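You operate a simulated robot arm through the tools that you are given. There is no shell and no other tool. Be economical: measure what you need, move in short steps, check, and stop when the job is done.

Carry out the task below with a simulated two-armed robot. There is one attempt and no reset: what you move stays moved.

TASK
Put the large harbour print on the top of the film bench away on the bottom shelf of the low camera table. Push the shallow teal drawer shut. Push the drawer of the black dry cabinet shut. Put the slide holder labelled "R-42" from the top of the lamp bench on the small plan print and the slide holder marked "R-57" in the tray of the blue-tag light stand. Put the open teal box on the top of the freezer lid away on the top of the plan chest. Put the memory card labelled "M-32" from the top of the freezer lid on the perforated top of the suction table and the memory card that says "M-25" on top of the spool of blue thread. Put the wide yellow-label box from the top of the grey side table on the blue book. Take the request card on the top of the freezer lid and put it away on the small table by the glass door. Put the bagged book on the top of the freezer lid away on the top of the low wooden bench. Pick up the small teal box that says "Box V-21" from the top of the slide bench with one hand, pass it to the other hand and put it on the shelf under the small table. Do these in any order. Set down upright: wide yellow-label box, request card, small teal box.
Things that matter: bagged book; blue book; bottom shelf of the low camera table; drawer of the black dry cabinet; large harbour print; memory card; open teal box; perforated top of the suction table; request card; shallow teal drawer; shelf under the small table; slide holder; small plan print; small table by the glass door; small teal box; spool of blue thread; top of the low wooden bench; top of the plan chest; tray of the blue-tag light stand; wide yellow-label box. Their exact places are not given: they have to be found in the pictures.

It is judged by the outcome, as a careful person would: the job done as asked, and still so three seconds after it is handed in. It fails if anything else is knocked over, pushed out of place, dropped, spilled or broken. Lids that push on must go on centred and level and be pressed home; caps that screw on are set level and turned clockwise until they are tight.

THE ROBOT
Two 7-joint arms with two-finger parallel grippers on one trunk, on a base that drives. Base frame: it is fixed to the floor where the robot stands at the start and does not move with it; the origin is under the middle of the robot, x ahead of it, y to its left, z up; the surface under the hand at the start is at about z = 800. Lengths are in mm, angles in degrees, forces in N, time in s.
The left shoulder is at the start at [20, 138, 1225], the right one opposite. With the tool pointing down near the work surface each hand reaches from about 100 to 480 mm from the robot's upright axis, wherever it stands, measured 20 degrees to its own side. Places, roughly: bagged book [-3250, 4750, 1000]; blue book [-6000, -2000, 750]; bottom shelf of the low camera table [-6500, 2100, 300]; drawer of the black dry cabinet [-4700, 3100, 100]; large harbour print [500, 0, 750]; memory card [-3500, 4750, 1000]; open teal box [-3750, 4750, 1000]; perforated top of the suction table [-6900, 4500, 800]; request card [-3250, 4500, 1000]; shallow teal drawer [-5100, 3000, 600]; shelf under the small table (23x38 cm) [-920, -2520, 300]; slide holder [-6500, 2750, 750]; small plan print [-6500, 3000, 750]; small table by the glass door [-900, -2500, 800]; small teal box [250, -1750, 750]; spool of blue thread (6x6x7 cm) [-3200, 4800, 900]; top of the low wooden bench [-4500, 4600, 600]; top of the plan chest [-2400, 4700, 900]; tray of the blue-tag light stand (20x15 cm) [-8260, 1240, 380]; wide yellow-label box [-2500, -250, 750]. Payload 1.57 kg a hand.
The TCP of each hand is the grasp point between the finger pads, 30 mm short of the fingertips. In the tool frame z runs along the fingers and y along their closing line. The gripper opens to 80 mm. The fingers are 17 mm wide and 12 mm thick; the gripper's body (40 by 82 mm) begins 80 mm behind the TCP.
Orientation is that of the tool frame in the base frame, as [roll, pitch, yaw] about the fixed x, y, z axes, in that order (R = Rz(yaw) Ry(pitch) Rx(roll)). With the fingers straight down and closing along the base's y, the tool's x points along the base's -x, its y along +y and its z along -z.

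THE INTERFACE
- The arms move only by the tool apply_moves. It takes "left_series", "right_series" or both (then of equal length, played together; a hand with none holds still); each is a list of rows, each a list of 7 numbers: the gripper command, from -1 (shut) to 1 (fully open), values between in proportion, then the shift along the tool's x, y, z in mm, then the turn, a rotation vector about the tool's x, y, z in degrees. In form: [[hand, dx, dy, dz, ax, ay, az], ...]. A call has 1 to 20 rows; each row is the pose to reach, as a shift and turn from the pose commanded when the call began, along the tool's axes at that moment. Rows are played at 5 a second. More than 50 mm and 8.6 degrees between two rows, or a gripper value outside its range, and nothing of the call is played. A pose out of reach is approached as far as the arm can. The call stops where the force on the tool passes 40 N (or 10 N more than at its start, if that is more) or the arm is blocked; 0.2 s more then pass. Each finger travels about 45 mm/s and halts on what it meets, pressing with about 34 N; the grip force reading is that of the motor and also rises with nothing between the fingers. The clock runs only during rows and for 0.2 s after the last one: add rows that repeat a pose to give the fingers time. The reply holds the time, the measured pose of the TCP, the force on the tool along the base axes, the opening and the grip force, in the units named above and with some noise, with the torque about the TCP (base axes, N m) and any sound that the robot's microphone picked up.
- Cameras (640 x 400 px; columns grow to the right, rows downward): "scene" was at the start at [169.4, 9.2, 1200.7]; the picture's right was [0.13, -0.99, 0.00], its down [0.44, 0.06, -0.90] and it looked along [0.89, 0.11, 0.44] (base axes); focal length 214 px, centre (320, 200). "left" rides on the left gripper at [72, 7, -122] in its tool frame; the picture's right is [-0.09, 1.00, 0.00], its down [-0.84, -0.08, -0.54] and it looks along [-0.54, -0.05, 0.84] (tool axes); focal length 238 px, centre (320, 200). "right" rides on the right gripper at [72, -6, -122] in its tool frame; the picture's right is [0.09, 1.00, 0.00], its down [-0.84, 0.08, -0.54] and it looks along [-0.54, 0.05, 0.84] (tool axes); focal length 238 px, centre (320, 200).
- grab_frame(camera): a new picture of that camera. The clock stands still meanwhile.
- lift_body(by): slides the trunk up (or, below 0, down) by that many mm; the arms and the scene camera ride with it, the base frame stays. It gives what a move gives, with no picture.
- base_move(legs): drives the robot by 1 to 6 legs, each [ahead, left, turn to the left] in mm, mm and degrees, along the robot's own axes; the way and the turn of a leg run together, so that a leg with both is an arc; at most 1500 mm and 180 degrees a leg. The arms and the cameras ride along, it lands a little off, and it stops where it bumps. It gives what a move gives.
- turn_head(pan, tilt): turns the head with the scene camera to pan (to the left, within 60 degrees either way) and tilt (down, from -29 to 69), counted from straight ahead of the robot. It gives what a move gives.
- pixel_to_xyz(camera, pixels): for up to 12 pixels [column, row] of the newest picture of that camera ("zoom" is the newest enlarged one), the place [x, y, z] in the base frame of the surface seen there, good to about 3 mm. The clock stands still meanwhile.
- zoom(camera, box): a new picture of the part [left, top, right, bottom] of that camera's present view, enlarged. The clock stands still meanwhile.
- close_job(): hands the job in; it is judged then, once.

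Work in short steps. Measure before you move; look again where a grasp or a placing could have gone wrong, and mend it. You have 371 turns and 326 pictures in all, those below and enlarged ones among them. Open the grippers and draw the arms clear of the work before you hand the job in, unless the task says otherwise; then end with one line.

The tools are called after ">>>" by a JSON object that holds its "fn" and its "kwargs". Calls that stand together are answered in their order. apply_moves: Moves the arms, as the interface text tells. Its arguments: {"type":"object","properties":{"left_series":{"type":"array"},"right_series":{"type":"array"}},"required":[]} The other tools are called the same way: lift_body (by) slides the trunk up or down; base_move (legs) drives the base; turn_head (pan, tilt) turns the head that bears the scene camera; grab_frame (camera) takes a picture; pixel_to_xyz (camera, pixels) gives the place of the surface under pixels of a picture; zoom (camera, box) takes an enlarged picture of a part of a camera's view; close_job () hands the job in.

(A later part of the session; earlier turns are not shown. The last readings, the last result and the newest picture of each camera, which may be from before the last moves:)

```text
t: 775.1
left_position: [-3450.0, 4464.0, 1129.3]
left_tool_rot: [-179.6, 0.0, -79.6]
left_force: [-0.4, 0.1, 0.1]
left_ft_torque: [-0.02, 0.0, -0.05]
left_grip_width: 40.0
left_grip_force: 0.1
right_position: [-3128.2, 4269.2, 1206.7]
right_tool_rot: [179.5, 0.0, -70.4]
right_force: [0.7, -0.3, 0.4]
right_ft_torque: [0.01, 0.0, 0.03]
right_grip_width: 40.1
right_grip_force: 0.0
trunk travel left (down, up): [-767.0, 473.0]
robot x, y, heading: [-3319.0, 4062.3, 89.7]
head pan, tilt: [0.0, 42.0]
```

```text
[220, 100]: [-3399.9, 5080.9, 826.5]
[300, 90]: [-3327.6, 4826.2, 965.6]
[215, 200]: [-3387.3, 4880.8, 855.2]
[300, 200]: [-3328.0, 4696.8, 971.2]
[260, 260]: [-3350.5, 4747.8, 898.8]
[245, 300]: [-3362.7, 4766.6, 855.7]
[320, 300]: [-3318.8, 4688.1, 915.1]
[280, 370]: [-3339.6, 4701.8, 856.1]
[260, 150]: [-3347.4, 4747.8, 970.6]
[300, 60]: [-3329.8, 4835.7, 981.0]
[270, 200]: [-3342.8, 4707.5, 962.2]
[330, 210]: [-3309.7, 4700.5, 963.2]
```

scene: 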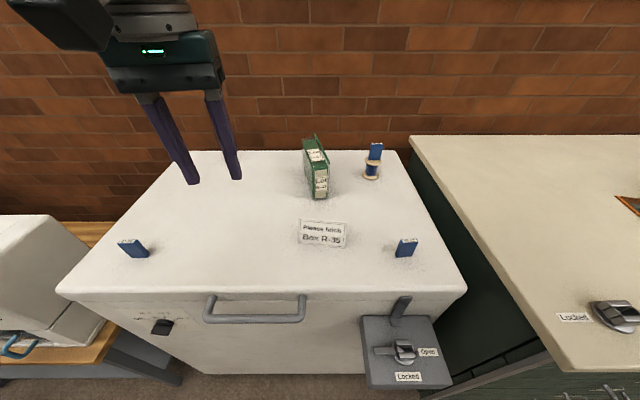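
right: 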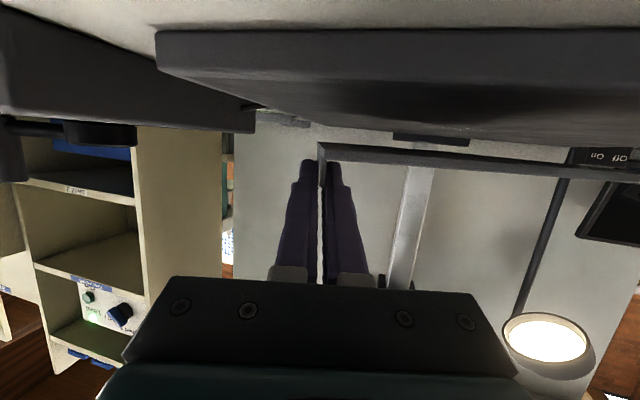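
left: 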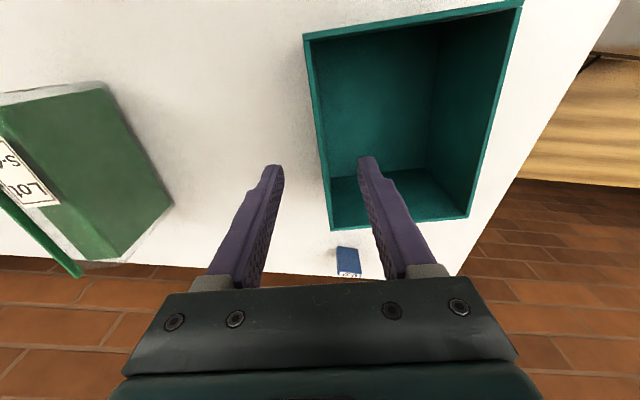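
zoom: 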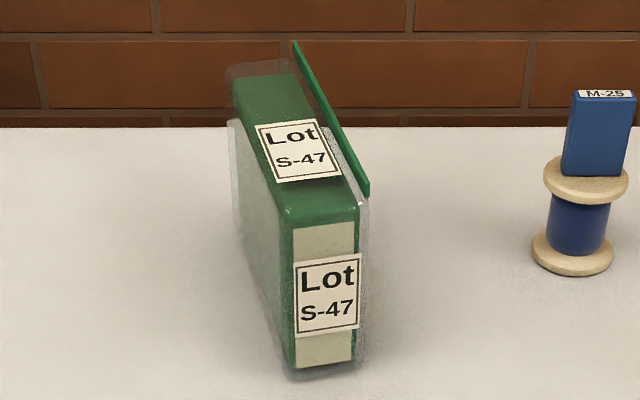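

Book: axis through ≈[-3337,4755], ~45 wide, top 971 (strip to 985). First M-32 with the left hand pitched: position base, pitch and extend.

>>> {"fn": "base_move", "kwargs": {"legs": [[0, 136, 0], [272, 0, 0]]}}

>>> {"fn": "turn_head", "kwargs": {"pan": -10, "tilt": 35}}

>>> {"fn": "apply_moves", "kwargs": {"left_series": [[0.5, 0, 10, 0, 0, 0, 6], [0.5, 0, 20, 0, 0, 0, 11], [0.5, 0, 30, 0, 0, 0, 11], [0.5, 0, 30, 0, 0, 0, 11]]}}

>>> {"fn": "apply_moves", "kwargs": {"left_series": [[0.5, -20, 5, 0, 0, -8, 0], [0.5, -40, 10, 0, 0, -16, 0], [0.5, -60, 15, 0, 0, -24, 0], [0.5, -80, 20, 0, 0, -32, 0], [0.5, -100, 20, 0, 0, -40, 0], [0.5, -125, 20, 0, 0, -45, 0], [0.5, -150, 20, 0, 0, -45, 0], [0.5, -170, 20, 0, 0, -45, 0], [0.5, -170, 20, 0, 0, -45, 0]]}}

>>> {"fn": "grab_frame", "kwargs": {"camera": "left"}}

>>> {"fn": "grab_frame", "kwargs": {"camera": "scene"}}

```text
t: 777.9
left_position: [-3584.6, 4732.5, 1130.2]
left_tool_rot: [-179.6, -0.1, -79.6]
left_force: [-0.3, 0.9, -0.1]
left_ft_torque: [0.02, -0.02, -0.01]
left_grip_width: 40.0
left_grip_force: 0.1
right_position: [-3262.5, 4538.3, 1206.2]
right_tool_rot: [179.6, 0.0, -70.4]
right_force: [0.2, 0.1, -0.1]
right_ft_torque: [0.0, -0.01, 0.03]
right_grip_width: 40.0
right_grip_force: 0.0
trunk travel left (down, up): [-767.0, 473.0]
robot x, y, heading: [-3456.2, 4327.9, 89.9]
head pan, tilt: [0.0, 42.0]
```

```text
t: 778.6
left_position: [-3585.2, 4730.8, 1129.7]
left_tool_rot: [-179.8, 0.0, -79.6]
left_force: [0.5, -0.2, -0.1]
left_ft_torque: [0.01, 0.02, 0.04]
left_grip_width: 40.1
left_grip_force: 0.0
right_position: [-3263.8, 4538.2, 1207.3]
right_tool_rot: [179.5, 0.0, -70.4]
right_force: [0.4, 0.6, 0.0]
right_ft_torque: [0.04, -0.03, -0.03]
right_grip_width: 40.3
right_grip_force: 0.1
trunk travel left (down, up): [-767.0, 473.0]
robot x, y, heading: [-3455.0, 4327.9, 90.0]
head pan, tilt: [-10.0, 35.0]
```

```text
t: 779.6
left_position: [-3614.9, 4725.8, 1129.1]
left_tool_rot: [-179.7, 0.0, -90.6]
left_force: [0.4, 0.3, 0.1]
left_ft_torque: [-0.03, 0.0, -0.01]
left_grip_width: 60.0
left_grip_force: 0.0
right_position: [-3263.5, 4538.8, 1206.8]
right_tool_rot: [179.6, 0.0, -70.5]
right_force: [-0.6, 0.4, 0.4]
right_ft_torque: [0.02, -0.01, -0.01]
right_grip_width: 40.2
right_grip_force: 0.0
trunk travel left (down, up): [-767.0, 473.0]
robot x, y, heading: [-3454.1, 4328.3, 89.9]
head pan, tilt: [-10.0, 35.0]
```

```text
t: 781.6
left_position: [-3634.8, 4896.4, 1128.0]
left_tool_rot: [-179.6, 45.1, -90.3]
left_force: [-0.4, -0.7, -0.4]
left_ft_torque: [0.02, -0.05, -0.02]
left_grip_width: 59.9
left_grip_force: 0.0
right_position: [-3263.0, 4539.3, 1207.0]
right_tool_rot: [179.6, 0.0, -70.5]
right_force: [-0.5, -0.3, -0.5]
right_ft_torque: [0.01, 0.0, -0.01]
right_grip_width: 40.0
right_grip_force: 0.1
trunk travel left (down, up): [-767.0, 473.0]
robot x, y, heading: [-3453.7, 4327.5, 90.0]
head pan, tilt: [-10.0, 35.0]
```

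```text
109 pictures are left
```

left: 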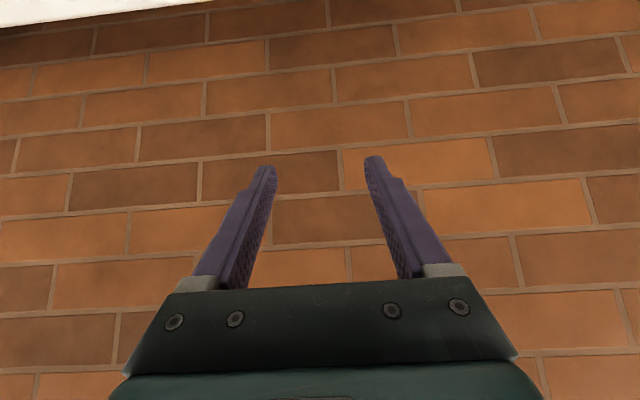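

```text
108 pictures are left
```

scene: 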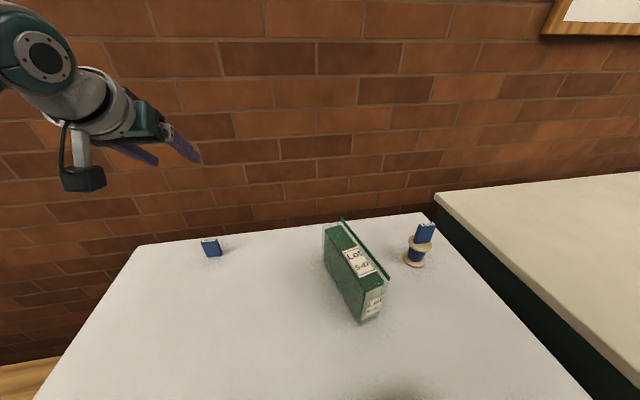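

>>> {"fn": "zoom", "kwargs": {"camera": "scene", "box": [190, 228, 235, 264]}}

>>> {"fn": "pixel_to_xyz", "kwargs": {"camera": "zoom", "pixels": [[170, 150], [300, 130], [400, 110], [240, 150], [370, 140], [300, 200], [250, 300], [440, 270], [420, 140]]}}

```text
11.11 times, centred on (212, 246) of scene
```

zoom: 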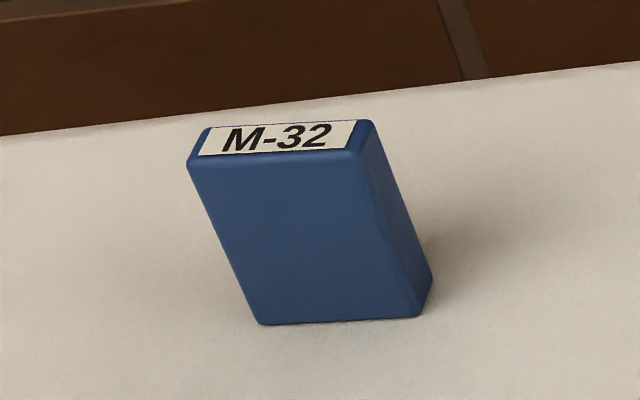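

```text
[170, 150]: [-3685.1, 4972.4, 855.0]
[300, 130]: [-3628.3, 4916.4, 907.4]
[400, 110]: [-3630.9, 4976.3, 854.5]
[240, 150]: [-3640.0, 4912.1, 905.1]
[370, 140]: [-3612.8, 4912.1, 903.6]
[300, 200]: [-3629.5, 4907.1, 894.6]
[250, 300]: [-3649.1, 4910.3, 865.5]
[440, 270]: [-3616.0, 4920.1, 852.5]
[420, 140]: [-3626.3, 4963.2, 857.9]
```

M-32 centre [-3631,4914]. I adjust the left hand, move the right hand clear of the request card, and lower the trunk.

>>> {"fn": "apply_moves", "kwargs": {"left_series": [[0.5, -6, -2, 6, 0, 0, 0], [0.5, -12.4, -4, 12.4, 0, 0, 0], [0.5, -12.4, -4, 12.4, 0, 0, 0]], "right_series": [[0, 7, -20, 0, 0, 0, 0], [0, 14, -40, 0, 0, 0, 0], [0, 20, -55, 0, 0, 0, 0]]}}

>>> {"fn": "lift_body", "kwargs": {"by": -190}}

>>> {"fn": "grab_frame", "kwargs": {"camera": "left"}}

>>> {"fn": "grab_frame", "kwargs": {"camera": "scene"}}

```text
t: 782.4
left_position: [-3628.2, 4912.7, 1129.8]
left_tool_rot: [-179.6, 45.0, -90.2]
left_force: [0.4, 0.2, 0.1]
left_ft_torque: [0.04, 0.02, 0.0]
left_grip_width: 60.0
left_grip_force: 0.0
right_position: [-3205.7, 4540.2, 1207.2]
right_tool_rot: [179.5, 0.0, -70.4]
right_force: [0.2, -0.1, 0.2]
right_ft_torque: [-0.03, -0.01, -0.03]
right_grip_width: 40.0
right_grip_force: 0.1
trunk travel left (down, up): [-767.0, 473.0]
robot x, y, heading: [-3452.6, 4328.7, 89.8]
head pan, tilt: [-10.0, 35.0]
```

```text
t: 784.5
left_position: [-3628.0, 4914.2, 938.7]
left_tool_rot: [-179.6, 45.1, -90.3]
left_force: [0.8, 0.3, 0.9]
left_ft_torque: [0.0, -0.01, 0.0]
left_grip_width: 60.3
left_grip_force: 0.0
right_position: [-3205.7, 4538.2, 1015.1]
right_tool_rot: [179.5, 0.0, -70.4]
right_force: [-0.5, -0.4, -1.0]
right_ft_torque: [-0.02, 0.03, 0.03]
right_grip_width: 39.8
right_grip_force: 0.1
trunk travel left (down, up): [-577.0, 663.0]
robot x, y, heading: [-3456.0, 4325.8, 89.8]
head pan, tilt: [-10.0, 35.0]
```

```text
106 pictures are left
```

left: 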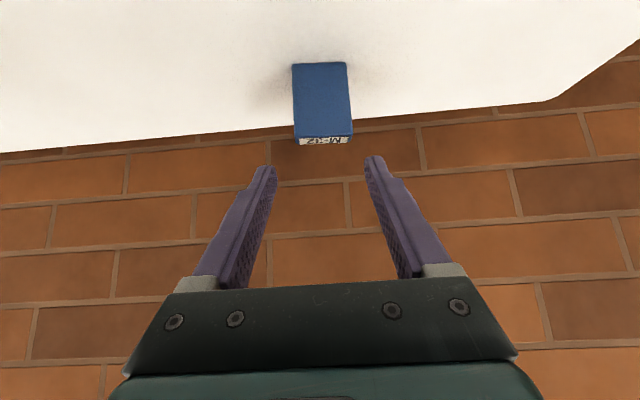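

```text
105 pictures are left
```

scene: 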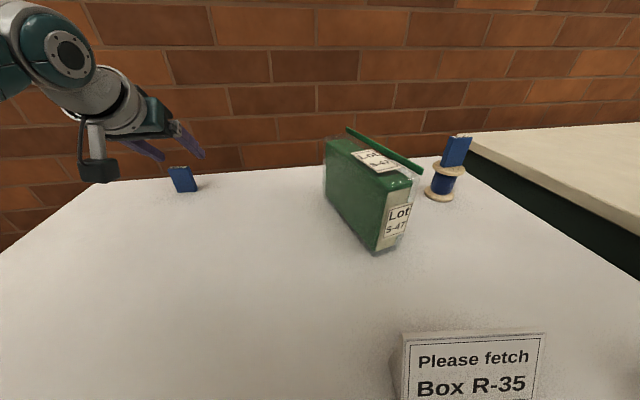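

Aligned; lower 50 more, close, and lift.

>>> {"fn": "lift_body", "kwargs": {"by": -50}}

>>> {"fn": "apply_moves", "kwargs": {"left_series": [[-1, 0, 0, 0, 0, 0, 0], [-1, 0, 0, 0, 0, 0, 0], [-1, 0, 0, 0, 0, 0, 0], [-1, 0, 0, 0, 0, 0, 0]]}}

>>> {"fn": "lift_body", "kwargs": {"by": 190}}

>>> {"fn": "grab_frame", "kwargs": {"camera": "left"}}

```text
t: 785.4
left_position: [-3629.2, 4912.9, 890.4]
left_tool_rot: [-179.6, 45.0, -90.3]
left_force: [-0.3, 0.4, 0.8]
left_ft_torque: [-0.02, -0.01, -0.03]
left_grip_width: 60.0
left_grip_force: 0.0
right_position: [-3204.8, 4538.6, 964.7]
right_tool_rot: [179.5, 0.0, -70.5]
right_force: [-0.3, 0.2, -0.1]
right_ft_torque: [-0.01, -0.01, 0.01]
right_grip_width: 39.9
right_grip_force: 0.0
trunk travel left (down, up): [-527.0, 713.0]
robot x, y, heading: [-3454.9, 4324.0, 89.7]
head pan, tilt: [-10.0, 35.0]
```

```text
t: 786.4
left_position: [-3629.2, 4914.3, 888.2]
left_tool_rot: [-179.6, 45.1, -90.2]
left_force: [-0.6, 0.3, 0.0]
left_ft_torque: [-0.01, 0.03, 0.0]
left_grip_width: 35.0
left_grip_force: 33.9
right_position: [-3205.6, 4538.4, 965.7]
right_tool_rot: [179.7, 0.0, -70.4]
right_force: [0.4, -0.4, -0.6]
right_ft_torque: [0.01, 0.0, -0.01]
right_grip_width: 40.0
right_grip_force: 0.0
trunk travel left (down, up): [-527.0, 713.0]
robot x, y, heading: [-3452.0, 4327.8, 89.7]
head pan, tilt: [-10.0, 35.0]
```

```text
t: 788.5
left_position: [-3629.4, 4913.2, 1079.4]
left_tool_rot: [-179.6, 45.1, -90.3]
left_force: [-0.2, -0.3, -0.9]
left_ft_torque: [-0.01, 0.02, 0.0]
left_grip_width: 35.1
left_grip_force: 33.5
right_position: [-3206.6, 4538.8, 1155.7]
right_tool_rot: [179.5, 0.1, -70.4]
right_force: [0.2, -0.7, 0.9]
right_ft_torque: [0.0, 0.01, 0.0]
right_grip_width: 39.8
right_grip_force: 0.0
trunk travel left (down, up): [-717.0, 523.0]
robot x, y, heading: [-3454.0, 4326.7, 89.6]
head pan, tilt: [-10.0, 35.0]
```

```text
104 pictures are left
```

left: 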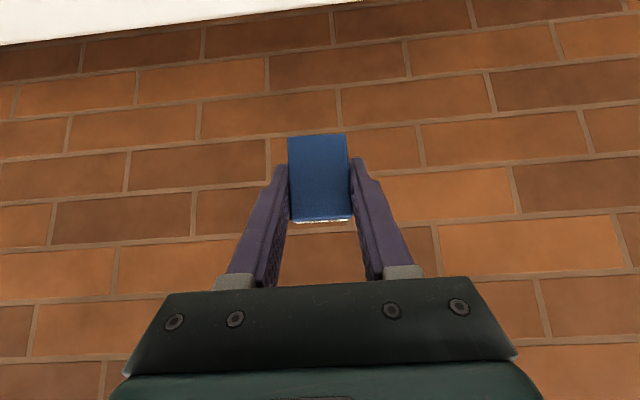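

M-32 held. Now the book with the right hand: inch ahead, and move the right hand above the book with matching yaw.

>>> {"fn": "base_move", "kwargs": {"legs": [[20, 0, 0]]}}

>>> {"fn": "apply_moves", "kwargs": {"right_series": [[1, -30, 6, 0, 0, 0, 1], [1, -60, 12, 0, 0, 0, 2], [1, -90, 18, 0, 0, 0, 3], [1, -120, 24, 0, 0, 0, 4], [1, -150, 30, 0, 0, 0, 6], [1, -180, 38, 0, 0, 0, 8], [1, -205, 46, 0, 0, 0, 8.5], [1, -214, 56, 0, 0, 0, 8.5], [1, -214, 56, 0, 0, 0, 8.5]]}}

>>> {"fn": "grab_frame", "kwargs": {"camera": "right"}}

```text
t: 789.3
left_position: [-3629.5, 4934.2, 1079.6]
left_tool_rot: [-179.6, 45.0, -90.3]
left_force: [0.0, -0.2, -0.3]
left_ft_torque: [0.01, 0.0, 0.01]
left_grip_width: 35.6
left_grip_force: 33.6
right_position: [-3204.4, 4559.1, 1155.3]
right_tool_rot: [179.6, -0.1, -70.4]
right_force: [0.1, 0.8, -0.5]
right_ft_torque: [-0.02, -0.03, 0.0]
right_grip_width: 40.1
right_grip_force: 0.0
trunk travel left (down, up): [-717.0, 523.0]
robot x, y, heading: [-3452.9, 4348.1, 89.8]
head pan, tilt: [-10.0, 35.0]
```

```text
t: 791.3
left_position: [-3628.5, 4933.0, 1079.6]
left_tool_rot: [-179.6, 45.0, -90.2]
left_force: [-0.4, 0.1, -0.1]
left_ft_torque: [0.0, 0.01, -0.02]
left_grip_width: 34.8
left_grip_force: 34.1
right_position: [-3329.9, 4739.4, 1156.5]
right_tool_rot: [179.6, -0.1, -79.0]
right_force: [-0.2, -0.4, 0.5]
right_ft_torque: [-0.01, -0.03, 0.01]
right_grip_width: 80.0
right_grip_force: 0.0
trunk travel left (down, up): [-717.0, 523.0]
robot x, y, heading: [-3451.0, 4350.5, 89.7]
head pan, tilt: [-10.0, 35.0]
```

```text
103 pictures are left
```

right: 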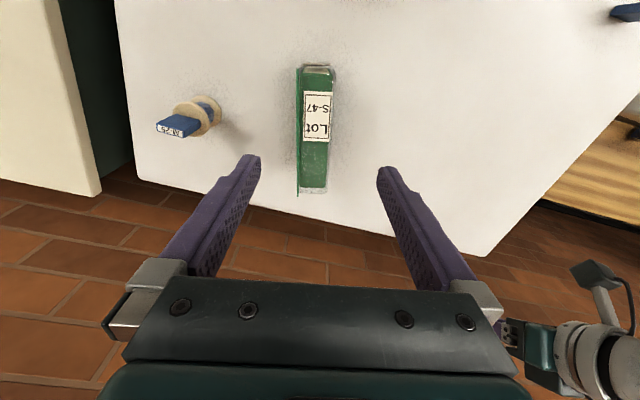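

Aligned with the book. Lower the trunk 110 and check.

>>> {"fn": "lift_body", "kwargs": {"by": -110}}

>>> {"fn": "grab_frame", "kwargs": {"camera": "right"}}

>>> {"fn": "pixel_to_xyz", "kwargs": {"camera": "right", "pixels": [[315, 30], [315, 90], [300, 120], [330, 120], [315, 150], [297, 60]]}}

```text
t: 792.7
left_position: [-3629.2, 4934.0, 969.4]
left_tool_rot: [-179.7, 45.0, -90.2]
left_force: [-0.9, -0.8, -0.2]
left_ft_torque: [-0.02, 0.0, -0.01]
left_grip_width: 35.0
left_grip_force: 33.6
right_position: [-3330.3, 4740.6, 1047.7]
right_tool_rot: [179.5, -0.1, -78.9]
right_force: [0.0, 0.0, -0.2]
right_ft_torque: [-0.01, -0.02, 0.01]
right_grip_width: 80.0
right_grip_force: 0.0
trunk travel left (down, up): [-607.0, 633.0]
robot x, y, heading: [-3453.2, 4343.1, 89.8]
head pan, tilt: [-10.0, 35.0]
```

```text
102 pictures are left
```

right: 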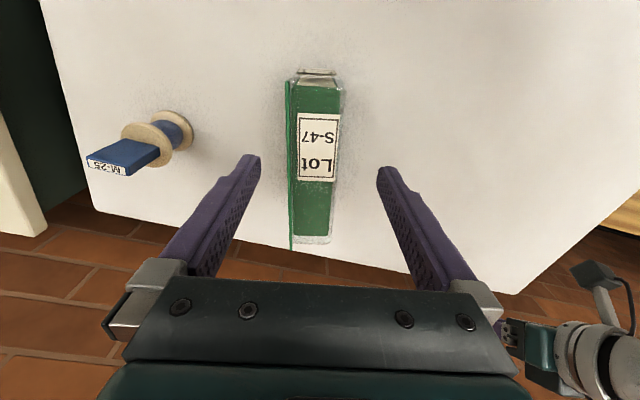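

```text
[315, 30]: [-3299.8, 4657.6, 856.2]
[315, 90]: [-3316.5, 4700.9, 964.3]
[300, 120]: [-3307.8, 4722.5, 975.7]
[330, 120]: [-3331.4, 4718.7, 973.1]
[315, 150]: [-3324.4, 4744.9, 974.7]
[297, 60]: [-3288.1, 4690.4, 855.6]
```

Book between the fingers. Lower the right hand 112, close, lift.

>>> {"fn": "apply_moves", "kwargs": {"right_series": [[1, 0, -4, 35, 0, 0, 0], [1, 0, -4, 70, 0, 0, 0], [1, 0, -4, 100, 0, 0, 0], [1, 0, -4, 112, 0, 0, 0], [1, 0, -4, 112, 0, 0, 0], [-1, 0, -4, 112, 0, 0, 0], [-1, 0, -4, 112, 0, 0, 0], [-1, 0, -4, 112, 0, 0, 0], [-1, 0, -4, 112, 0, 0, 0], [-1, 0, -4, 112, 0, 0, 0]]}}

>>> {"fn": "lift_body", "kwargs": {"by": 170}}

>>> {"fn": "grab_frame", "kwargs": {"camera": "right"}}

>>> {"fn": "grab_frame", "kwargs": {"camera": "scene"}}

```text
t: 794.9
left_position: [-3628.8, 4933.8, 969.8]
left_tool_rot: [-179.6, 45.0, -90.2]
left_force: [0.0, 0.2, 0.3]
left_ft_torque: [0.02, 0.01, -0.04]
left_grip_width: 35.0
left_grip_force: 34.1
right_position: [-3326.0, 4740.6, 934.8]
right_tool_rot: [179.5, -0.1, -78.9]
right_force: [0.6, -0.2, -0.4]
right_ft_torque: [0.0, -0.1, 0.16]
right_grip_width: 47.8
right_grip_force: 33.9
trunk travel left (down, up): [-607.0, 633.0]
robot x, y, heading: [-3452.1, 4347.9, 89.8]
head pan, tilt: [-10.0, 35.0]
```

```text
t: 796.8
left_position: [-3628.8, 4933.8, 1138.8]
left_tool_rot: [-179.6, 45.0, -90.4]
left_force: [0.1, -0.1, -0.6]
left_ft_torque: [0.01, 0.01, -0.02]
left_grip_width: 35.1
left_grip_force: 33.8
right_position: [-3327.1, 4739.2, 1104.9]
right_tool_rot: [179.5, -0.2, -79.0]
right_force: [0.2, -0.4, -5.2]
right_ft_torque: [-0.18, -0.01, 0.0]
right_grip_width: 47.9
right_grip_force: 33.6
trunk travel left (down, up): [-777.0, 463.0]
robot x, y, heading: [-3456.7, 4348.9, 89.8]
head pan, tilt: [-10.0, 35.0]
```

```text
101 pictures are left
```

right: 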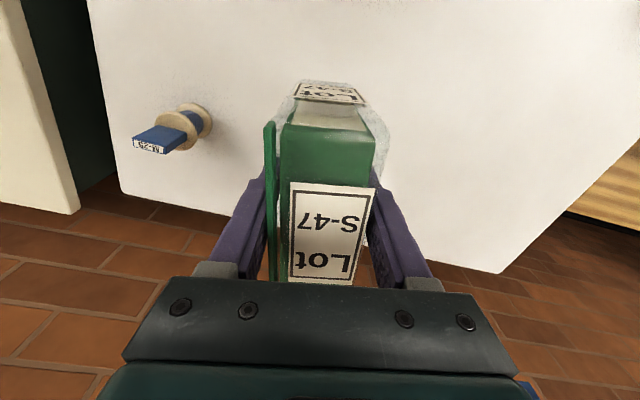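

```text
100 pictures are left
```

scene: 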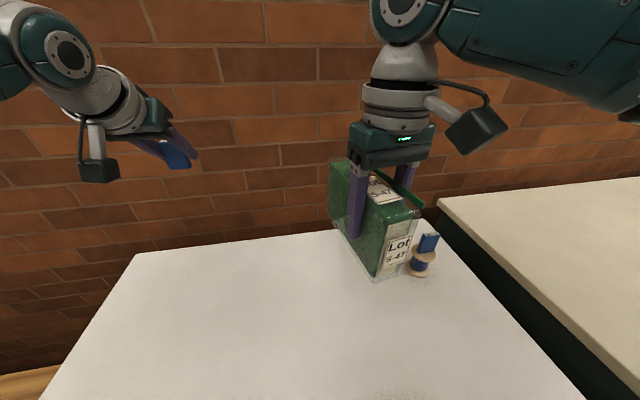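

Both held. I back off and move left to the low wooden bench.

>>> {"fn": "apply_moves", "kwargs": {"left_series": [[-1, 20, 0, -25, 0, 0, 0], [-1, 40, 0, -50, 0, 0, 0], [-1, 60, 0, -75, 0, 0, 0], [-1, 80, 0, -100, 0, 0, 0], [-1, 80, 0, -100, 0, 0, 0]]}}

>>> {"fn": "base_move", "kwargs": {"legs": [[-480, 0, 0], [0, 1150, 0]]}}

>>> {"fn": "turn_head", "kwargs": {"pan": 5, "tilt": 30}}

>>> {"fn": "grab_frame", "kwargs": {"camera": "scene"}}

```text
t: 798.0
left_position: [-3631.2, 4806.3, 1152.9]
left_tool_rot: [-179.5, 45.0, -90.2]
left_force: [-0.6, -0.2, -0.1]
left_ft_torque: [0.0, 0.0, -0.01]
left_grip_width: 35.2
left_grip_force: 33.7
right_position: [-3326.6, 4741.1, 1105.1]
right_tool_rot: [179.5, -0.1, -79.0]
right_force: [-0.4, 0.3, -6.2]
right_ft_torque: [-0.21, 0.0, -0.01]
right_grip_width: 47.9
right_grip_force: 34.4
trunk travel left (down, up): [-777.0, 463.0]
robot x, y, heading: [-3450.8, 4347.8, 89.8]
head pan, tilt: [-10.0, 35.0]
```

```text
t: 806.3
left_position: [-4785.0, 4324.8, 1153.0]
left_tool_rot: [-179.5, 45.0, -89.9]
left_force: [0.1, 0.5, -0.1]
left_ft_torque: [0.0, 0.01, -0.05]
left_grip_width: 34.9
left_grip_force: 33.8
right_position: [-4480.7, 4262.6, 1104.3]
right_tool_rot: [179.5, -0.1, -78.5]
right_force: [0.1, 0.7, -5.8]
right_ft_torque: [-0.19, -0.05, -0.01]
right_grip_width: 47.9
right_grip_force: 33.9
trunk travel left (down, up): [-777.0, 463.0]
robot x, y, heading: [-4605.1, 3868.7, 90.0]
head pan, tilt: [-10.0, 35.0]
```

```text
t: 807.1
left_position: [-4784.9, 4326.9, 1152.6]
left_tool_rot: [-179.5, 44.9, -89.9]
left_force: [-0.1, -0.3, -0.2]
left_ft_torque: [-0.01, 0.01, 0.01]
left_grip_width: 35.0
left_grip_force: 34.0
right_position: [-4479.0, 4261.8, 1105.4]
right_tool_rot: [179.5, -0.2, -78.6]
right_force: [0.0, -0.2, -4.7]
right_ft_torque: [-0.15, -0.04, 0.02]
right_grip_width: 47.9
right_grip_force: 34.3
trunk travel left (down, up): [-777.0, 463.0]
robot x, y, heading: [-4604.8, 3869.5, 90.1]
head pan, tilt: [5.0, 30.0]
```

```text
99 pictures are left
```

scene: 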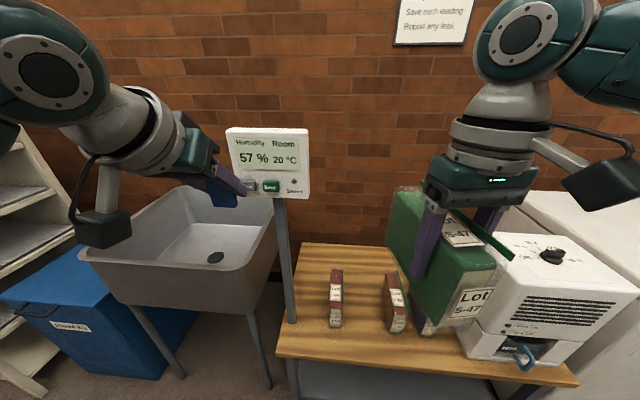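

The low wooden bench has brown books and a white machine. I measure free space.

>>> {"fn": "pixel_to_xyz", "kwargs": {"camera": "scene", "pixels": [[300, 250], [290, 330], [335, 275], [337, 320], [393, 280], [400, 325], [365, 290], [310, 300], [365, 330], [300, 345], [420, 330], [470, 340]]}}

>>> {"fn": "grab_frame", "kwargs": {"camera": "right"}}

```text
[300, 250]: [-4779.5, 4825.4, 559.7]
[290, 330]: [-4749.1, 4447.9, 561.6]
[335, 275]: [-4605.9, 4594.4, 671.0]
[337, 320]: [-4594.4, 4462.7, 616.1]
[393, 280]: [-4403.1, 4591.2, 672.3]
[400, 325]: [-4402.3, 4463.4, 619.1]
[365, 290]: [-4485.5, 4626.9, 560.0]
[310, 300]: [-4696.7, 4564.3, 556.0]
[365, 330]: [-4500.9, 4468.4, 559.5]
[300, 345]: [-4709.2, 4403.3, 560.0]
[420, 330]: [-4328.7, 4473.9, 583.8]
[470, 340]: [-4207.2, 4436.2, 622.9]
```

```text
98 pictures are left
```

right: 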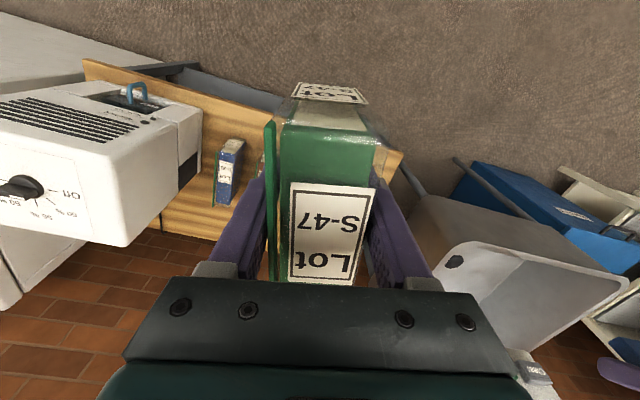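

>>> {"fn": "pixel_to_xyz", "kwargs": {"camera": "scene", "pixels": [[283, 240], [290, 300], [270, 160], [300, 195], [235, 190], [150, 290], [100, 255], [265, 250]]}}

>>> {"fn": "apply_moves", "kwargs": {"left_series": [[-1, 25, 0, -25, 0, 0, 0], [-1, 50, 0, -50, 0, 0, 0], [-1, 80, 0, -75, 0, 0, 0], [-1, 110, 0, -100, 0, 0, 0], [-1, 140, 0, -120, 0, 0, 0], [-1, 140, 0, -120, 0, 0, 0]]}}

```text
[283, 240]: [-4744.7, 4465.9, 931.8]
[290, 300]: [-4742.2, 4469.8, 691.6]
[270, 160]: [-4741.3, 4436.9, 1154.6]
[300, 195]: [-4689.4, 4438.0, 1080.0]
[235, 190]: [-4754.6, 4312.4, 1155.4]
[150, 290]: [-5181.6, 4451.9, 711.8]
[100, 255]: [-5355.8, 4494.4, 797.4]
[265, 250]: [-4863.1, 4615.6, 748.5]
```

```text
t: 808.5
left_position: [-4781.5, 4165.4, 1111.3]
left_tool_rot: [-179.6, 44.9, -89.7]
left_force: [0.1, -0.5, 0.1]
left_ft_torque: [-0.03, 0.01, 0.02]
left_grip_width: 35.1
left_grip_force: 34.0
left hand out of reach, approached as far as the arm can: row 4, 5, 6
right_position: [-4480.0, 4262.5, 1104.8]
right_tool_rot: [179.5, -0.1, -78.5]
right_force: [-0.2, -0.2, -4.9]
right_ft_torque: [-0.18, -0.05, 0.0]
right_grip_width: 48.0
right_grip_force: 33.9
trunk travel left (down, up): [-777.0, 463.0]
robot x, y, heading: [-4605.8, 3869.5, 90.2]
head pan, tilt: [5.0, 30.0]
```

The display pole at [-4743,4468] would meet my left hand, so I approach turned 30° left: rotate the right hand to compensate, drive, then turn.

>>> {"fn": "apply_moves", "kwargs": {"right_series": [[-1, 0, 0, 0, 0, 0, 8], [-1, 0, 0, 0, 0, 0, 16], [-1, 0, 0, 0, 0, 0, 24], [-1, 0, 0, 0, 0, 0, 32], [-1, 0, 0, 0, 0, 0, 40], [-1, 0, 0, 0, 0, 0, 41], [-1, 0, 0, 0, 0, 0, 41]]}}

>>> {"fn": "base_move", "kwargs": {"legs": [[0, -193, 0], [150, 0, 0], [0, 0, 30]]}}

>>> {"fn": "turn_head", "kwargs": {"pan": -15, "tilt": 40}}

>>> {"fn": "grab_frame", "kwargs": {"camera": "scene"}}

```text
t: 810.1
left_position: [-4781.8, 4165.3, 1112.4]
left_tool_rot: [-179.5, 45.0, -89.8]
left_force: [-0.2, -0.6, 0.1]
left_ft_torque: [-0.02, -0.01, 0.03]
left_grip_width: 34.9
left_grip_force: 34.2
right_position: [-4480.0, 4262.1, 1104.7]
right_tool_rot: [179.7, -0.5, -119.6]
right_force: [-0.1, 0.1, -4.9]
right_ft_torque: [-0.16, 0.08, 0.01]
right_grip_width: 47.8
right_grip_force: 34.4
trunk travel left (down, up): [-777.0, 463.0]
robot x, y, heading: [-4606.9, 3868.6, 90.4]
head pan, tilt: [5.0, 30.0]
```

```text
t: 814.1
left_position: [-4714.8, 4187.8, 1111.2]
left_tool_rot: [-179.5, 45.0, -59.9]
left_force: [0.0, 1.0, 0.2]
left_ft_torque: [0.01, -0.01, -0.01]
left_grip_width: 35.1
left_grip_force: 34.3
right_position: [-4501.9, 4422.5, 1104.3]
right_tool_rot: [179.8, -0.4, -89.6]
right_force: [0.0, 0.0, -5.9]
right_ft_torque: [-0.18, -0.04, -0.01]
right_grip_width: 47.9
right_grip_force: 33.8
trunk travel left (down, up): [-777.0, 463.0]
robot x, y, heading: [-4411.6, 4016.5, 120.3]
head pan, tilt: [5.0, 30.0]
```

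```text
t: 814.9
left_position: [-4714.9, 4187.6, 1111.7]
left_tool_rot: [-179.6, 45.0, -59.9]
left_force: [0.5, 0.9, -0.1]
left_ft_torque: [0.01, -0.04, 0.01]
left_grip_width: 35.1
left_grip_force: 34.1
right_position: [-4501.9, 4421.9, 1104.7]
right_tool_rot: [179.8, -0.5, -89.6]
right_force: [-0.2, 0.5, -4.4]
right_ft_torque: [-0.19, 0.0, 0.03]
right_grip_width: 47.9
right_grip_force: 33.9
trunk travel left (down, up): [-777.0, 463.0]
robot x, y, heading: [-4415.5, 4018.8, 120.3]
head pan, tilt: [-15.0, 40.0]
```

```text
97 pictures are left
```

scene: 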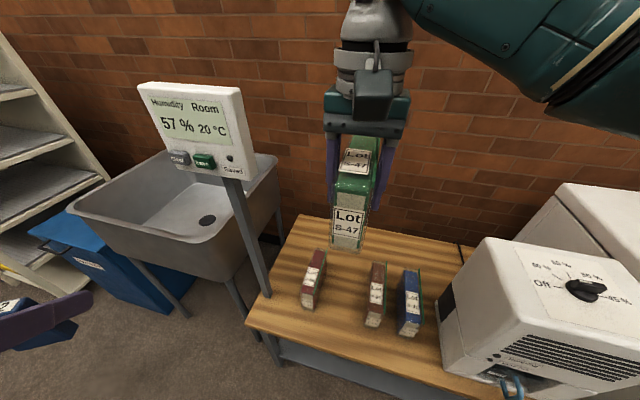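

The book is aligned with the gap. I move 140 mm toward the wall (ahead 121, right 70) and lower.

>>> {"fn": "base_move", "kwargs": {"legs": [[121, -70, 0]]}}

>>> {"fn": "lift_body", "kwargs": {"by": -330}}

>>> {"fn": "turn_head", "kwargs": {"pan": -15, "tilt": 45}}

>>> {"fn": "grab_frame", "kwargs": {"camera": "scene"}}

```text
t: 816.3
left_position: [-4715.0, 4327.0, 1111.6]
left_tool_rot: [-179.6, 45.0, -59.9]
left_force: [-0.9, 0.3, -0.5]
left_ft_torque: [0.0, 0.03, 0.01]
left_grip_width: 35.0
left_grip_force: 34.2
right_position: [-4503.9, 4562.6, 1105.2]
right_tool_rot: [179.7, -0.5, -89.6]
right_force: [-0.4, 0.1, -4.2]
right_ft_torque: [-0.16, -0.04, -0.01]
right_grip_width: 48.0
right_grip_force: 34.0
trunk travel left (down, up): [-777.0, 463.0]
robot x, y, heading: [-4409.7, 4163.6, 120.2]
head pan, tilt: [-15.0, 40.0]
```

```text
t: 819.5
left_position: [-4714.1, 4326.8, 781.2]
left_tool_rot: [-179.6, 45.0, -59.8]
left_force: [0.4, -0.2, -0.8]
left_ft_torque: [0.01, -0.01, 0.0]
left_grip_width: 34.9
left_grip_force: 33.7
right_position: [-4502.6, 4563.4, 773.6]
right_tool_rot: [179.8, -0.5, -89.5]
right_force: [-0.2, -0.3, -5.1]
right_ft_torque: [-0.15, -0.01, 0.02]
right_grip_width: 48.1
right_grip_force: 33.8
trunk travel left (down, up): [-447.0, 793.0]
robot x, y, heading: [-4414.0, 4159.8, 120.2]
head pan, tilt: [-15.0, 40.0]
```

```text
t: 820.2
left_position: [-4715.0, 4327.2, 780.6]
left_tool_rot: [-179.6, 45.1, -59.8]
left_force: [0.9, -0.3, -0.1]
left_ft_torque: [0.0, -0.02, 0.0]
left_grip_width: 34.9
left_grip_force: 33.4
right_position: [-4502.6, 4562.2, 774.3]
right_tool_rot: [179.9, -0.6, -89.5]
right_force: [-0.1, -0.2, -5.8]
right_ft_torque: [-0.15, 0.01, 0.04]
right_grip_width: 47.6
right_grip_force: 33.8
trunk travel left (down, up): [-447.0, 793.0]
robot x, y, heading: [-4412.5, 4159.6, 120.7]
head pan, tilt: [-15.0, 45.0]
```

```text
96 pictures are left
```

scene: 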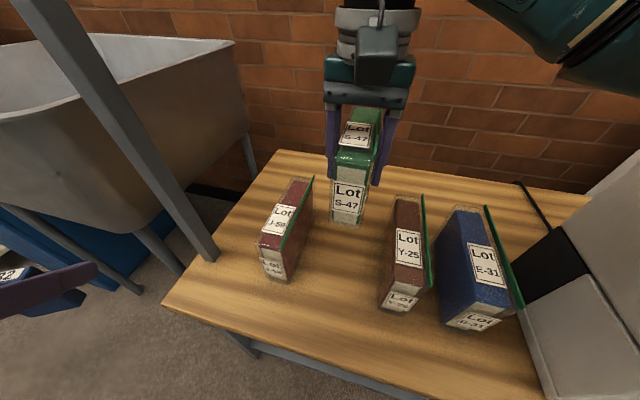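

Well between the other lots. Lower 128, then feel.

>>> {"fn": "lift_body", "kwargs": {"by": -128}}

>>> {"fn": "lift_body", "kwargs": {"by": -5}}

>>> {"fn": "lift_body", "kwargs": {"by": -3}}

>>> {"fn": "grab_frame", "kwargs": {"camera": "scene"}}

```text
t: 821.8
left_position: [-4715.1, 4327.1, 653.3]
left_tool_rot: [-179.6, 44.9, -59.9]
left_force: [0.2, 0.9, -0.1]
left_ft_torque: [0.0, 0.0, 0.0]
left_grip_width: 35.0
left_grip_force: 34.9
right_position: [-4502.9, 4561.5, 646.1]
right_tool_rot: [179.8, -0.5, -89.5]
right_force: [0.0, -0.2, -5.7]
right_ft_torque: [-0.15, 0.01, 0.02]
right_grip_width: 48.1
right_grip_force: 33.6
trunk travel left (down, up): [-319.0, 921.0]
robot x, y, heading: [-4415.2, 4162.3, 120.5]
head pan, tilt: [-15.0, 45.0]
```

```text
t: 822.3
left_position: [-4715.9, 4327.5, 648.5]
left_tool_rot: [-179.5, 45.0, -59.8]
left_force: [-0.6, -0.3, 0.0]
left_ft_torque: [-0.01, 0.0, 0.01]
left_grip_width: 35.1
left_grip_force: 34.0
right_position: [-4502.6, 4562.8, 641.6]
right_tool_rot: [179.6, -0.5, -89.5]
right_force: [0.0, 0.3, -5.6]
right_ft_torque: [-0.15, -0.01, 0.01]
right_grip_width: 48.0
right_grip_force: 33.9
trunk travel left (down, up): [-314.0, 926.0]
robot x, y, heading: [-4413.6, 4160.1, 120.4]
head pan, tilt: [-15.0, 45.0]
```

```text
t: 822.8
left_position: [-4714.7, 4326.5, 645.5]
left_tool_rot: [-179.5, 45.0, -59.8]
left_force: [0.0, 1.4, 0.5]
left_ft_torque: [0.03, 0.03, -0.02]
left_grip_width: 35.2
left_grip_force: 34.1
right_position: [-4501.5, 4562.4, 641.3]
right_tool_rot: [179.7, -0.4, -89.6]
right_force: [1.6, -4.4, 9.3]
right_ft_torque: [0.96, -0.4, -0.19]
right_grip_width: 47.9
right_grip_force: 34.0
trunk travel left (down, up): [-311.0, 929.0]
robot x, y, heading: [-4413.2, 4159.9, 120.4]
head pan, tilt: [-15.0, 45.0]
```

```text
95 pictures are left
```

scene: 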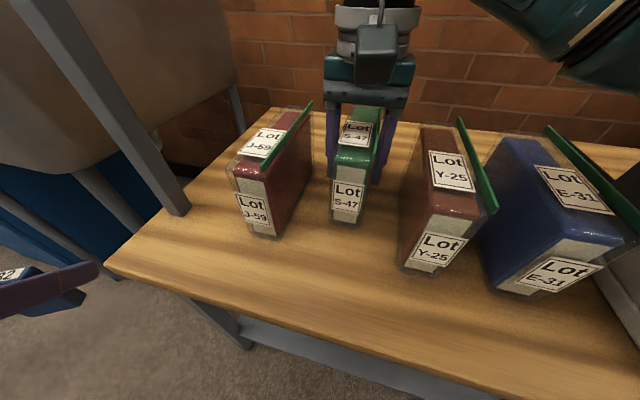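

Down. Open, rise by the arm, then raise the trunk.

>>> {"fn": "apply_moves", "kwargs": {"right_series": [[0.4, 0, 0, 0, 0, 0, 0], [0.7, 0, 0, 0, 0, 0, 0], [0.7, 0, 0, 0, 0, 0, 0], [0.7, 0, 0, -30, 0, 0, 0], [0.7, 0, 0, -60, 0, 0, 0], [0.7, 0, 0, -60, 0, 0, 0]]}}

>>> {"fn": "lift_body", "kwargs": {"by": 400}}

>>> {"fn": "grab_frame", "kwargs": {"camera": "scene"}}

```text
t: 824.2
left_position: [-4715.2, 4327.1, 646.0]
left_tool_rot: [-179.5, 45.0, -59.7]
left_force: [0.6, -0.5, -0.5]
left_ft_torque: [0.01, -0.02, 0.0]
left_grip_width: 34.8
left_grip_force: 34.0
right_position: [-4503.5, 4561.9, 698.7]
right_tool_rot: [179.7, -0.5, -89.5]
right_force: [-0.5, 0.3, 0.5]
right_ft_torque: [0.0, -0.01, 0.0]
right_grip_width: 67.7
right_grip_force: 0.0
trunk travel left (down, up): [-311.0, 929.0]
robot x, y, heading: [-4412.9, 4157.9, 120.4]
head pan, tilt: [-15.0, 45.0]
```

```text
t: 828.0
left_position: [-4715.1, 4327.6, 1046.3]
left_tool_rot: [-179.5, 45.0, -59.8]
left_force: [-0.6, 0.5, -0.9]
left_ft_torque: [-0.01, -0.01, 0.01]
left_grip_width: 35.0
left_grip_force: 34.6
right_position: [-4502.5, 4560.9, 1099.6]
right_tool_rot: [179.7, -0.4, -89.5]
right_force: [-0.6, 0.3, 0.3]
right_ft_torque: [-0.02, 0.04, 0.01]
right_grip_width: 68.0
right_grip_force: 0.0
trunk travel left (down, up): [-711.0, 529.0]
robot x, y, heading: [-4413.5, 4160.9, 120.6]
head pan, tilt: [-15.0, 45.0]
```

```text
94 pictures are left
```

scene: 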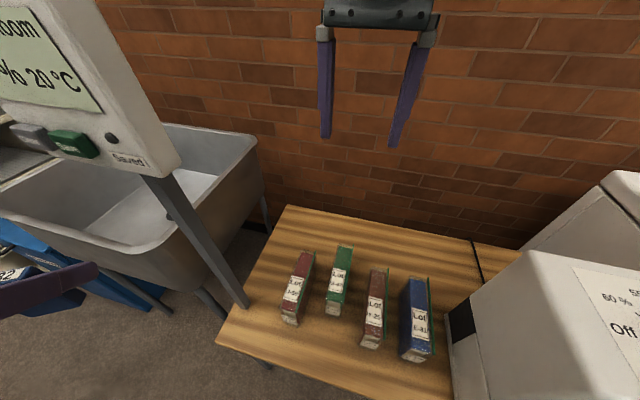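

The book stands on the bench. Next M-32 to the suction table: back off, straighten, drive west and look.

>>> {"fn": "base_move", "kwargs": {"legs": [[-350, 0, 0], [0, 0, -30.3], [0, 1500, 0], [0, 1050, 0]]}}

>>> {"fn": "turn_head", "kwargs": {"pan": 10, "tilt": 25}}

>>> {"fn": "grab_frame", "kwargs": {"camera": "scene"}}

```text
t: 843.8
left_position: [-6956.9, 4151.4, 1045.1]
left_tool_rot: [-179.5, 44.9, -90.1]
left_force: [0.7, -1.0, -0.1]
left_ft_torque: [0.0, 0.05, -0.01]
left_grip_width: 34.8
left_grip_force: 33.6
right_position: [-6656.8, 4247.3, 1098.9]
right_tool_rot: [179.7, -0.4, -119.7]
right_force: [-0.8, -1.1, -0.7]
right_ft_torque: [0.01, 0.02, 0.03]
right_grip_width: 68.2
right_grip_force: 0.1
trunk travel left (down, up): [-711.0, 529.0]
robot x, y, heading: [-6782.8, 3855.9, 89.7]
head pan, tilt: [-15.0, 45.0]
```

```text
t: 844.7
left_position: [-6957.9, 4151.8, 1046.4]
left_tool_rot: [-179.7, 45.0, -90.1]
left_force: [-0.3, 1.3, 0.2]
left_ft_torque: [-0.01, -0.02, -0.03]
left_grip_width: 35.1
left_grip_force: 33.8
right_position: [-6655.5, 4248.0, 1099.7]
right_tool_rot: [179.7, -0.4, -119.7]
right_force: [-0.3, -0.8, -0.3]
right_ft_torque: [-0.01, 0.01, -0.01]
right_grip_width: 67.8
right_grip_force: 0.0
trunk travel left (down, up): [-711.0, 529.0]
robot x, y, heading: [-6782.8, 3854.3, 90.1]
head pan, tilt: [10.0, 25.0]
```

```text
93 pictures are left
```

scene: 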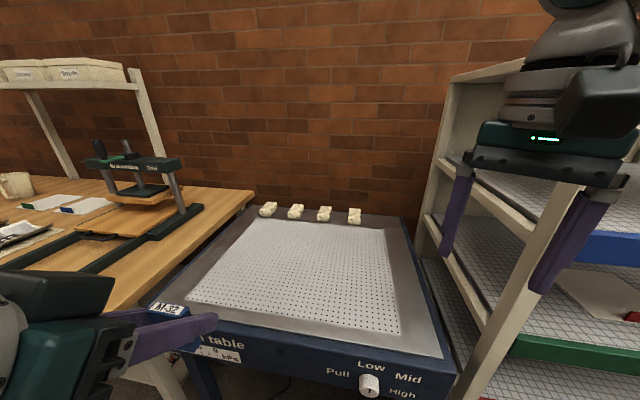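

The perforated top is in front. I measure it.

>>> {"fn": "pixel_to_xyz", "kwargs": {"camera": "scene", "pixels": [[190, 298], [400, 333], [245, 220], [383, 232], [300, 270], [260, 290], [330, 300], [440, 355], [180, 320], [460, 170]]}}

```text
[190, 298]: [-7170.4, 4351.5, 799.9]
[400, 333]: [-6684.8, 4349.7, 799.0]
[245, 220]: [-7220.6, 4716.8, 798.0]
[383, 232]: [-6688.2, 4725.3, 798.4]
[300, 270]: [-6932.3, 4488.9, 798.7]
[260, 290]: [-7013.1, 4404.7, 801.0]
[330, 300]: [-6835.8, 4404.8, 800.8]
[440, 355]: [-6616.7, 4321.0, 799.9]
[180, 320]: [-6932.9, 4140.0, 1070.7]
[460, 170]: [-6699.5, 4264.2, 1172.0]
```

I retract the right hand, drive ahead 320 (left 60), and lower toward the perforated top.

>>> {"fn": "apply_moves", "kwargs": {"right_series": [[0, 26, -15, 0, 0, 0, 0], [0, 52, -30, 0, 0, 0, 0], [0, 78, -45, 0, 0, 0, 0], [0, 104, -60, -10, 0, 0, 0], [0, 130, -75, -20, 0, 0, 0], [0, 130, -75, -20, 0, 0, 0]]}}

>>> {"fn": "base_move", "kwargs": {"legs": [[0, 60, 0], [320, 0, 0]]}}

>>> {"fn": "lift_body", "kwargs": {"by": -195}}

>>> {"fn": "grab_frame", "kwargs": {"camera": "scene"}}

```text
t: 846.1
left_position: [-6958.0, 4150.9, 1045.9]
left_tool_rot: [-179.7, 45.0, -90.1]
left_force: [-0.8, -0.7, -1.2]
left_ft_torque: [-0.03, 0.01, 0.02]
left_grip_width: 35.0
left_grip_force: 34.6
right_position: [-6654.6, 4097.0, 1120.0]
right_tool_rot: [179.8, -0.4, -119.9]
right_force: [-0.7, 0.1, 0.5]
right_ft_torque: [0.01, 0.04, 0.03]
right_grip_width: 39.9
right_grip_force: 0.2
trunk travel left (down, up): [-711.0, 529.0]
robot x, y, heading: [-6783.6, 3855.3, 90.3]
head pan, tilt: [10.0, 25.0]
```

```text
t: 848.5
left_position: [-7022.6, 4390.0, 1041.9]
left_tool_rot: [180.0, 44.2, -90.9]
left_force: [1.1, 0.1, -0.7]
left_ft_torque: [0.0, 0.02, 0.01]
left_grip_width: 34.9
left_grip_force: 33.9
right_position: [-6716.9, 4337.1, 1120.1]
right_tool_rot: [179.2, 0.0, -120.5]
right_force: [0.0, 0.2, 0.1]
right_ft_torque: [-0.01, -0.01, 0.02]
right_grip_width: 40.2
right_grip_force: 0.1
trunk travel left (down, up): [-711.0, 529.0]
robot x, y, heading: [-6849.5, 4100.3, 89.4]
head pan, tilt: [10.0, 25.0]
stopped in leg 2: the robot was blocked; the commanded pose is now the measured one
```

```text
t: 850.8
left_position: [-7013.7, 4394.6, 925.4]
left_tool_rot: [-177.9, 45.3, -89.5]
left_force: [0.7, -0.5, -0.3]
left_ft_torque: [-0.01, 0.0, -0.03]
left_grip_width: 35.0
left_grip_force: 34.3
right_position: [-6712.2, 4334.3, 1009.4]
right_tool_rot: [179.9, 1.4, -119.2]
right_force: [-0.7, 0.1, 0.0]
right_ft_torque: [-0.02, 0.03, 0.0]
right_grip_width: 40.1
right_grip_force: 0.1
trunk travel left (down, up): [-592.0, 648.0]
robot x, y, heading: [-6861.8, 4087.8, 89.5]
head pan, tilt: [10.0, 25.0]
stopped: the arm was blocked; the commanded pose is now the measured one
```

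```text
92 pictures are left
```

scene: 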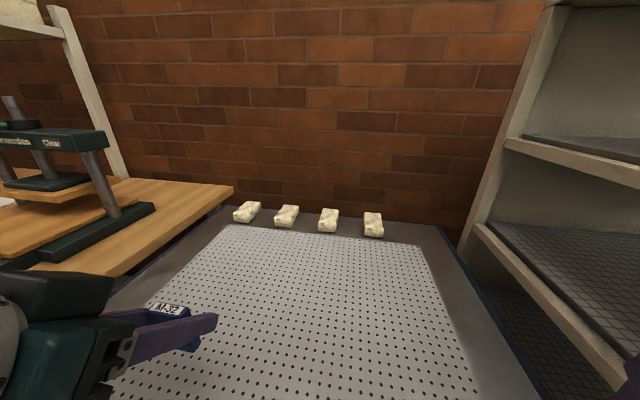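

The right elbow is touching the rack on the right. I raise the trunk, back off to y≈3960, and will instead extend the left arm.

>>> {"fn": "lift_body", "kwargs": {"by": 110}}

>>> {"fn": "base_move", "kwargs": {"legs": [[-140, 40, 0.5]]}}

>>> {"fn": "turn_head", "kwargs": {"pan": -45, "tilt": 25}}

>>> {"fn": "grab_frame", "kwargs": {"camera": "scene"}}

```text
t: 852.2
left_position: [-7038.9, 4390.1, 1036.0]
left_tool_rot: [-179.6, 45.0, -90.6]
left_force: [0.0, -0.8, 0.6]
left_ft_torque: [-0.01, 0.01, 0.01]
left_grip_width: 35.1
left_grip_force: 34.1
right_position: [-6735.0, 4332.5, 1114.2]
right_tool_rot: [178.7, 0.6, -119.0]
right_force: [0.1, -0.4, -0.5]
right_ft_torque: [0.02, -0.03, 0.03]
right_grip_width: 39.7
right_grip_force: 0.0
trunk travel left (down, up): [-702.0, 538.0]
robot x, y, heading: [-6863.2, 4090.9, 89.7]
head pan, tilt: [10.0, 25.0]
```

```text
t: 853.6
left_position: [-7080.7, 4250.3, 1035.4]
left_tool_rot: [-179.6, 45.0, -90.0]
left_force: [-0.5, 0.2, 0.7]
left_ft_torque: [0.0, 0.04, -0.01]
left_grip_width: 35.2
left_grip_force: 33.7
right_position: [-6776.6, 4193.4, 1115.0]
right_tool_rot: [178.8, 0.6, -118.5]
right_force: [-0.7, -1.1, 0.4]
right_ft_torque: [0.03, 0.0, -0.02]
right_grip_width: 40.0
right_grip_force: 0.1
trunk travel left (down, up): [-702.0, 538.0]
robot x, y, heading: [-6904.6, 3950.6, 90.0]
head pan, tilt: [10.0, 25.0]
```

```text
t: 854.8
left_position: [-7080.1, 4248.8, 1036.6]
left_tool_rot: [-179.7, 45.0, -90.0]
left_force: [1.1, 0.6, 0.0]
left_ft_torque: [-0.02, 0.02, 0.0]
left_grip_width: 34.7
left_grip_force: 33.9
right_position: [-6776.9, 4191.6, 1115.0]
right_tool_rot: [179.2, 0.5, -116.4]
right_force: [69.4, -49.7, -6.7]
right_ft_torque: [7.33, 9.33, 8.03]
right_grip_width: 40.0
right_grip_force: 0.1
trunk travel left (down, up): [-702.0, 538.0]
robot x, y, heading: [-6904.5, 3950.3, 90.3]
head pan, tilt: [-45.0, 25.0]
```

```text
91 pictures are left
```

scene: 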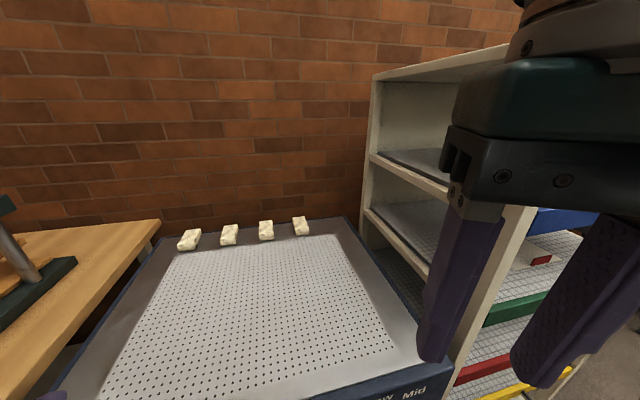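

The head had pressed the right hand; I pan it back. Rack is intact. Now extend the left arm 190 and lower the trunk.

>>> {"fn": "turn_head", "kwargs": {"pan": 5, "tilt": 30}}

>>> {"fn": "apply_moves", "kwargs": {"left_series": [[-1, -25, 0, 25, 0, 0, 0], [-1, -50, 0, 50, 0, 0, 0], [-1, -75, 0, 75, 0, 0, 0], [-1, -100, 0, 100, 0, 0, 0], [-1, -125, 0, 125, 0, 0, 0], [-1, -138, 0, 138, 0, 0, 0], [-1, -138, 0, 138, 0, 0, 0]]}}

>>> {"fn": "lift_body", "kwargs": {"by": -190}}

>>> {"fn": "grab_frame", "kwargs": {"camera": "scene"}}

```text
t: 856.0
left_position: [-7080.4, 4249.0, 1036.4]
left_tool_rot: [-179.6, 44.9, -90.0]
left_force: [0.0, 0.3, -0.7]
left_ft_torque: [0.0, 0.01, 0.04]
left_grip_width: 35.1
left_grip_force: 34.0
right_position: [-6777.4, 4194.1, 1115.2]
right_tool_rot: [178.7, 0.6, -118.5]
right_force: [0.4, -0.2, -0.1]
right_ft_torque: [0.04, -0.01, 0.01]
right_grip_width: 39.8
right_grip_force: 0.1
trunk travel left (down, up): [-702.0, 538.0]
robot x, y, heading: [-6902.9, 3953.9, 90.4]
head pan, tilt: [5.0, 30.0]
```

```text
t: 857.6
left_position: [-7080.8, 4445.3, 1037.5]
left_tool_rot: [-179.6, 45.0, -90.1]
left_force: [0.2, 0.3, -1.3]
left_ft_torque: [0.0, 0.01, 0.01]
left_grip_width: 34.9
left_grip_force: 34.0
right_position: [-6777.8, 4194.1, 1115.2]
right_tool_rot: [178.8, 0.6, -118.4]
right_force: [0.2, -0.5, 0.2]
right_ft_torque: [-0.01, 0.04, 0.0]
right_grip_width: 40.0
right_grip_force: 0.0
trunk travel left (down, up): [-702.0, 538.0]
robot x, y, heading: [-6903.8, 3952.1, 90.1]
head pan, tilt: [5.0, 30.0]
```

```text
t: 859.7
left_position: [-7080.5, 4445.3, 848.0]
left_tool_rot: [-179.5, 45.0, -90.0]
left_force: [0.5, 0.3, -0.8]
left_ft_torque: [0.02, 0.02, -0.03]
left_grip_width: 35.0
left_grip_force: 34.0
right_position: [-6777.7, 4193.9, 925.4]
right_tool_rot: [178.8, 0.6, -118.4]
right_force: [0.1, 0.2, -0.4]
right_ft_torque: [0.01, 0.02, -0.01]
right_grip_width: 40.0
right_grip_force: 0.0
trunk travel left (down, up): [-512.0, 728.0]
robot x, y, heading: [-6900.6, 3950.1, 90.1]
head pan, tilt: [5.0, 30.0]
```

```text
90 pictures are left
```

scene: 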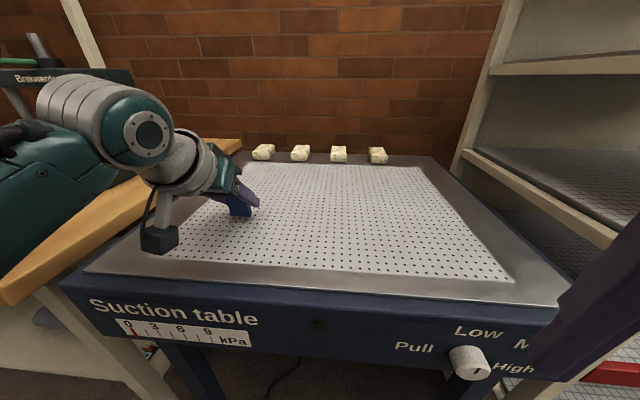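

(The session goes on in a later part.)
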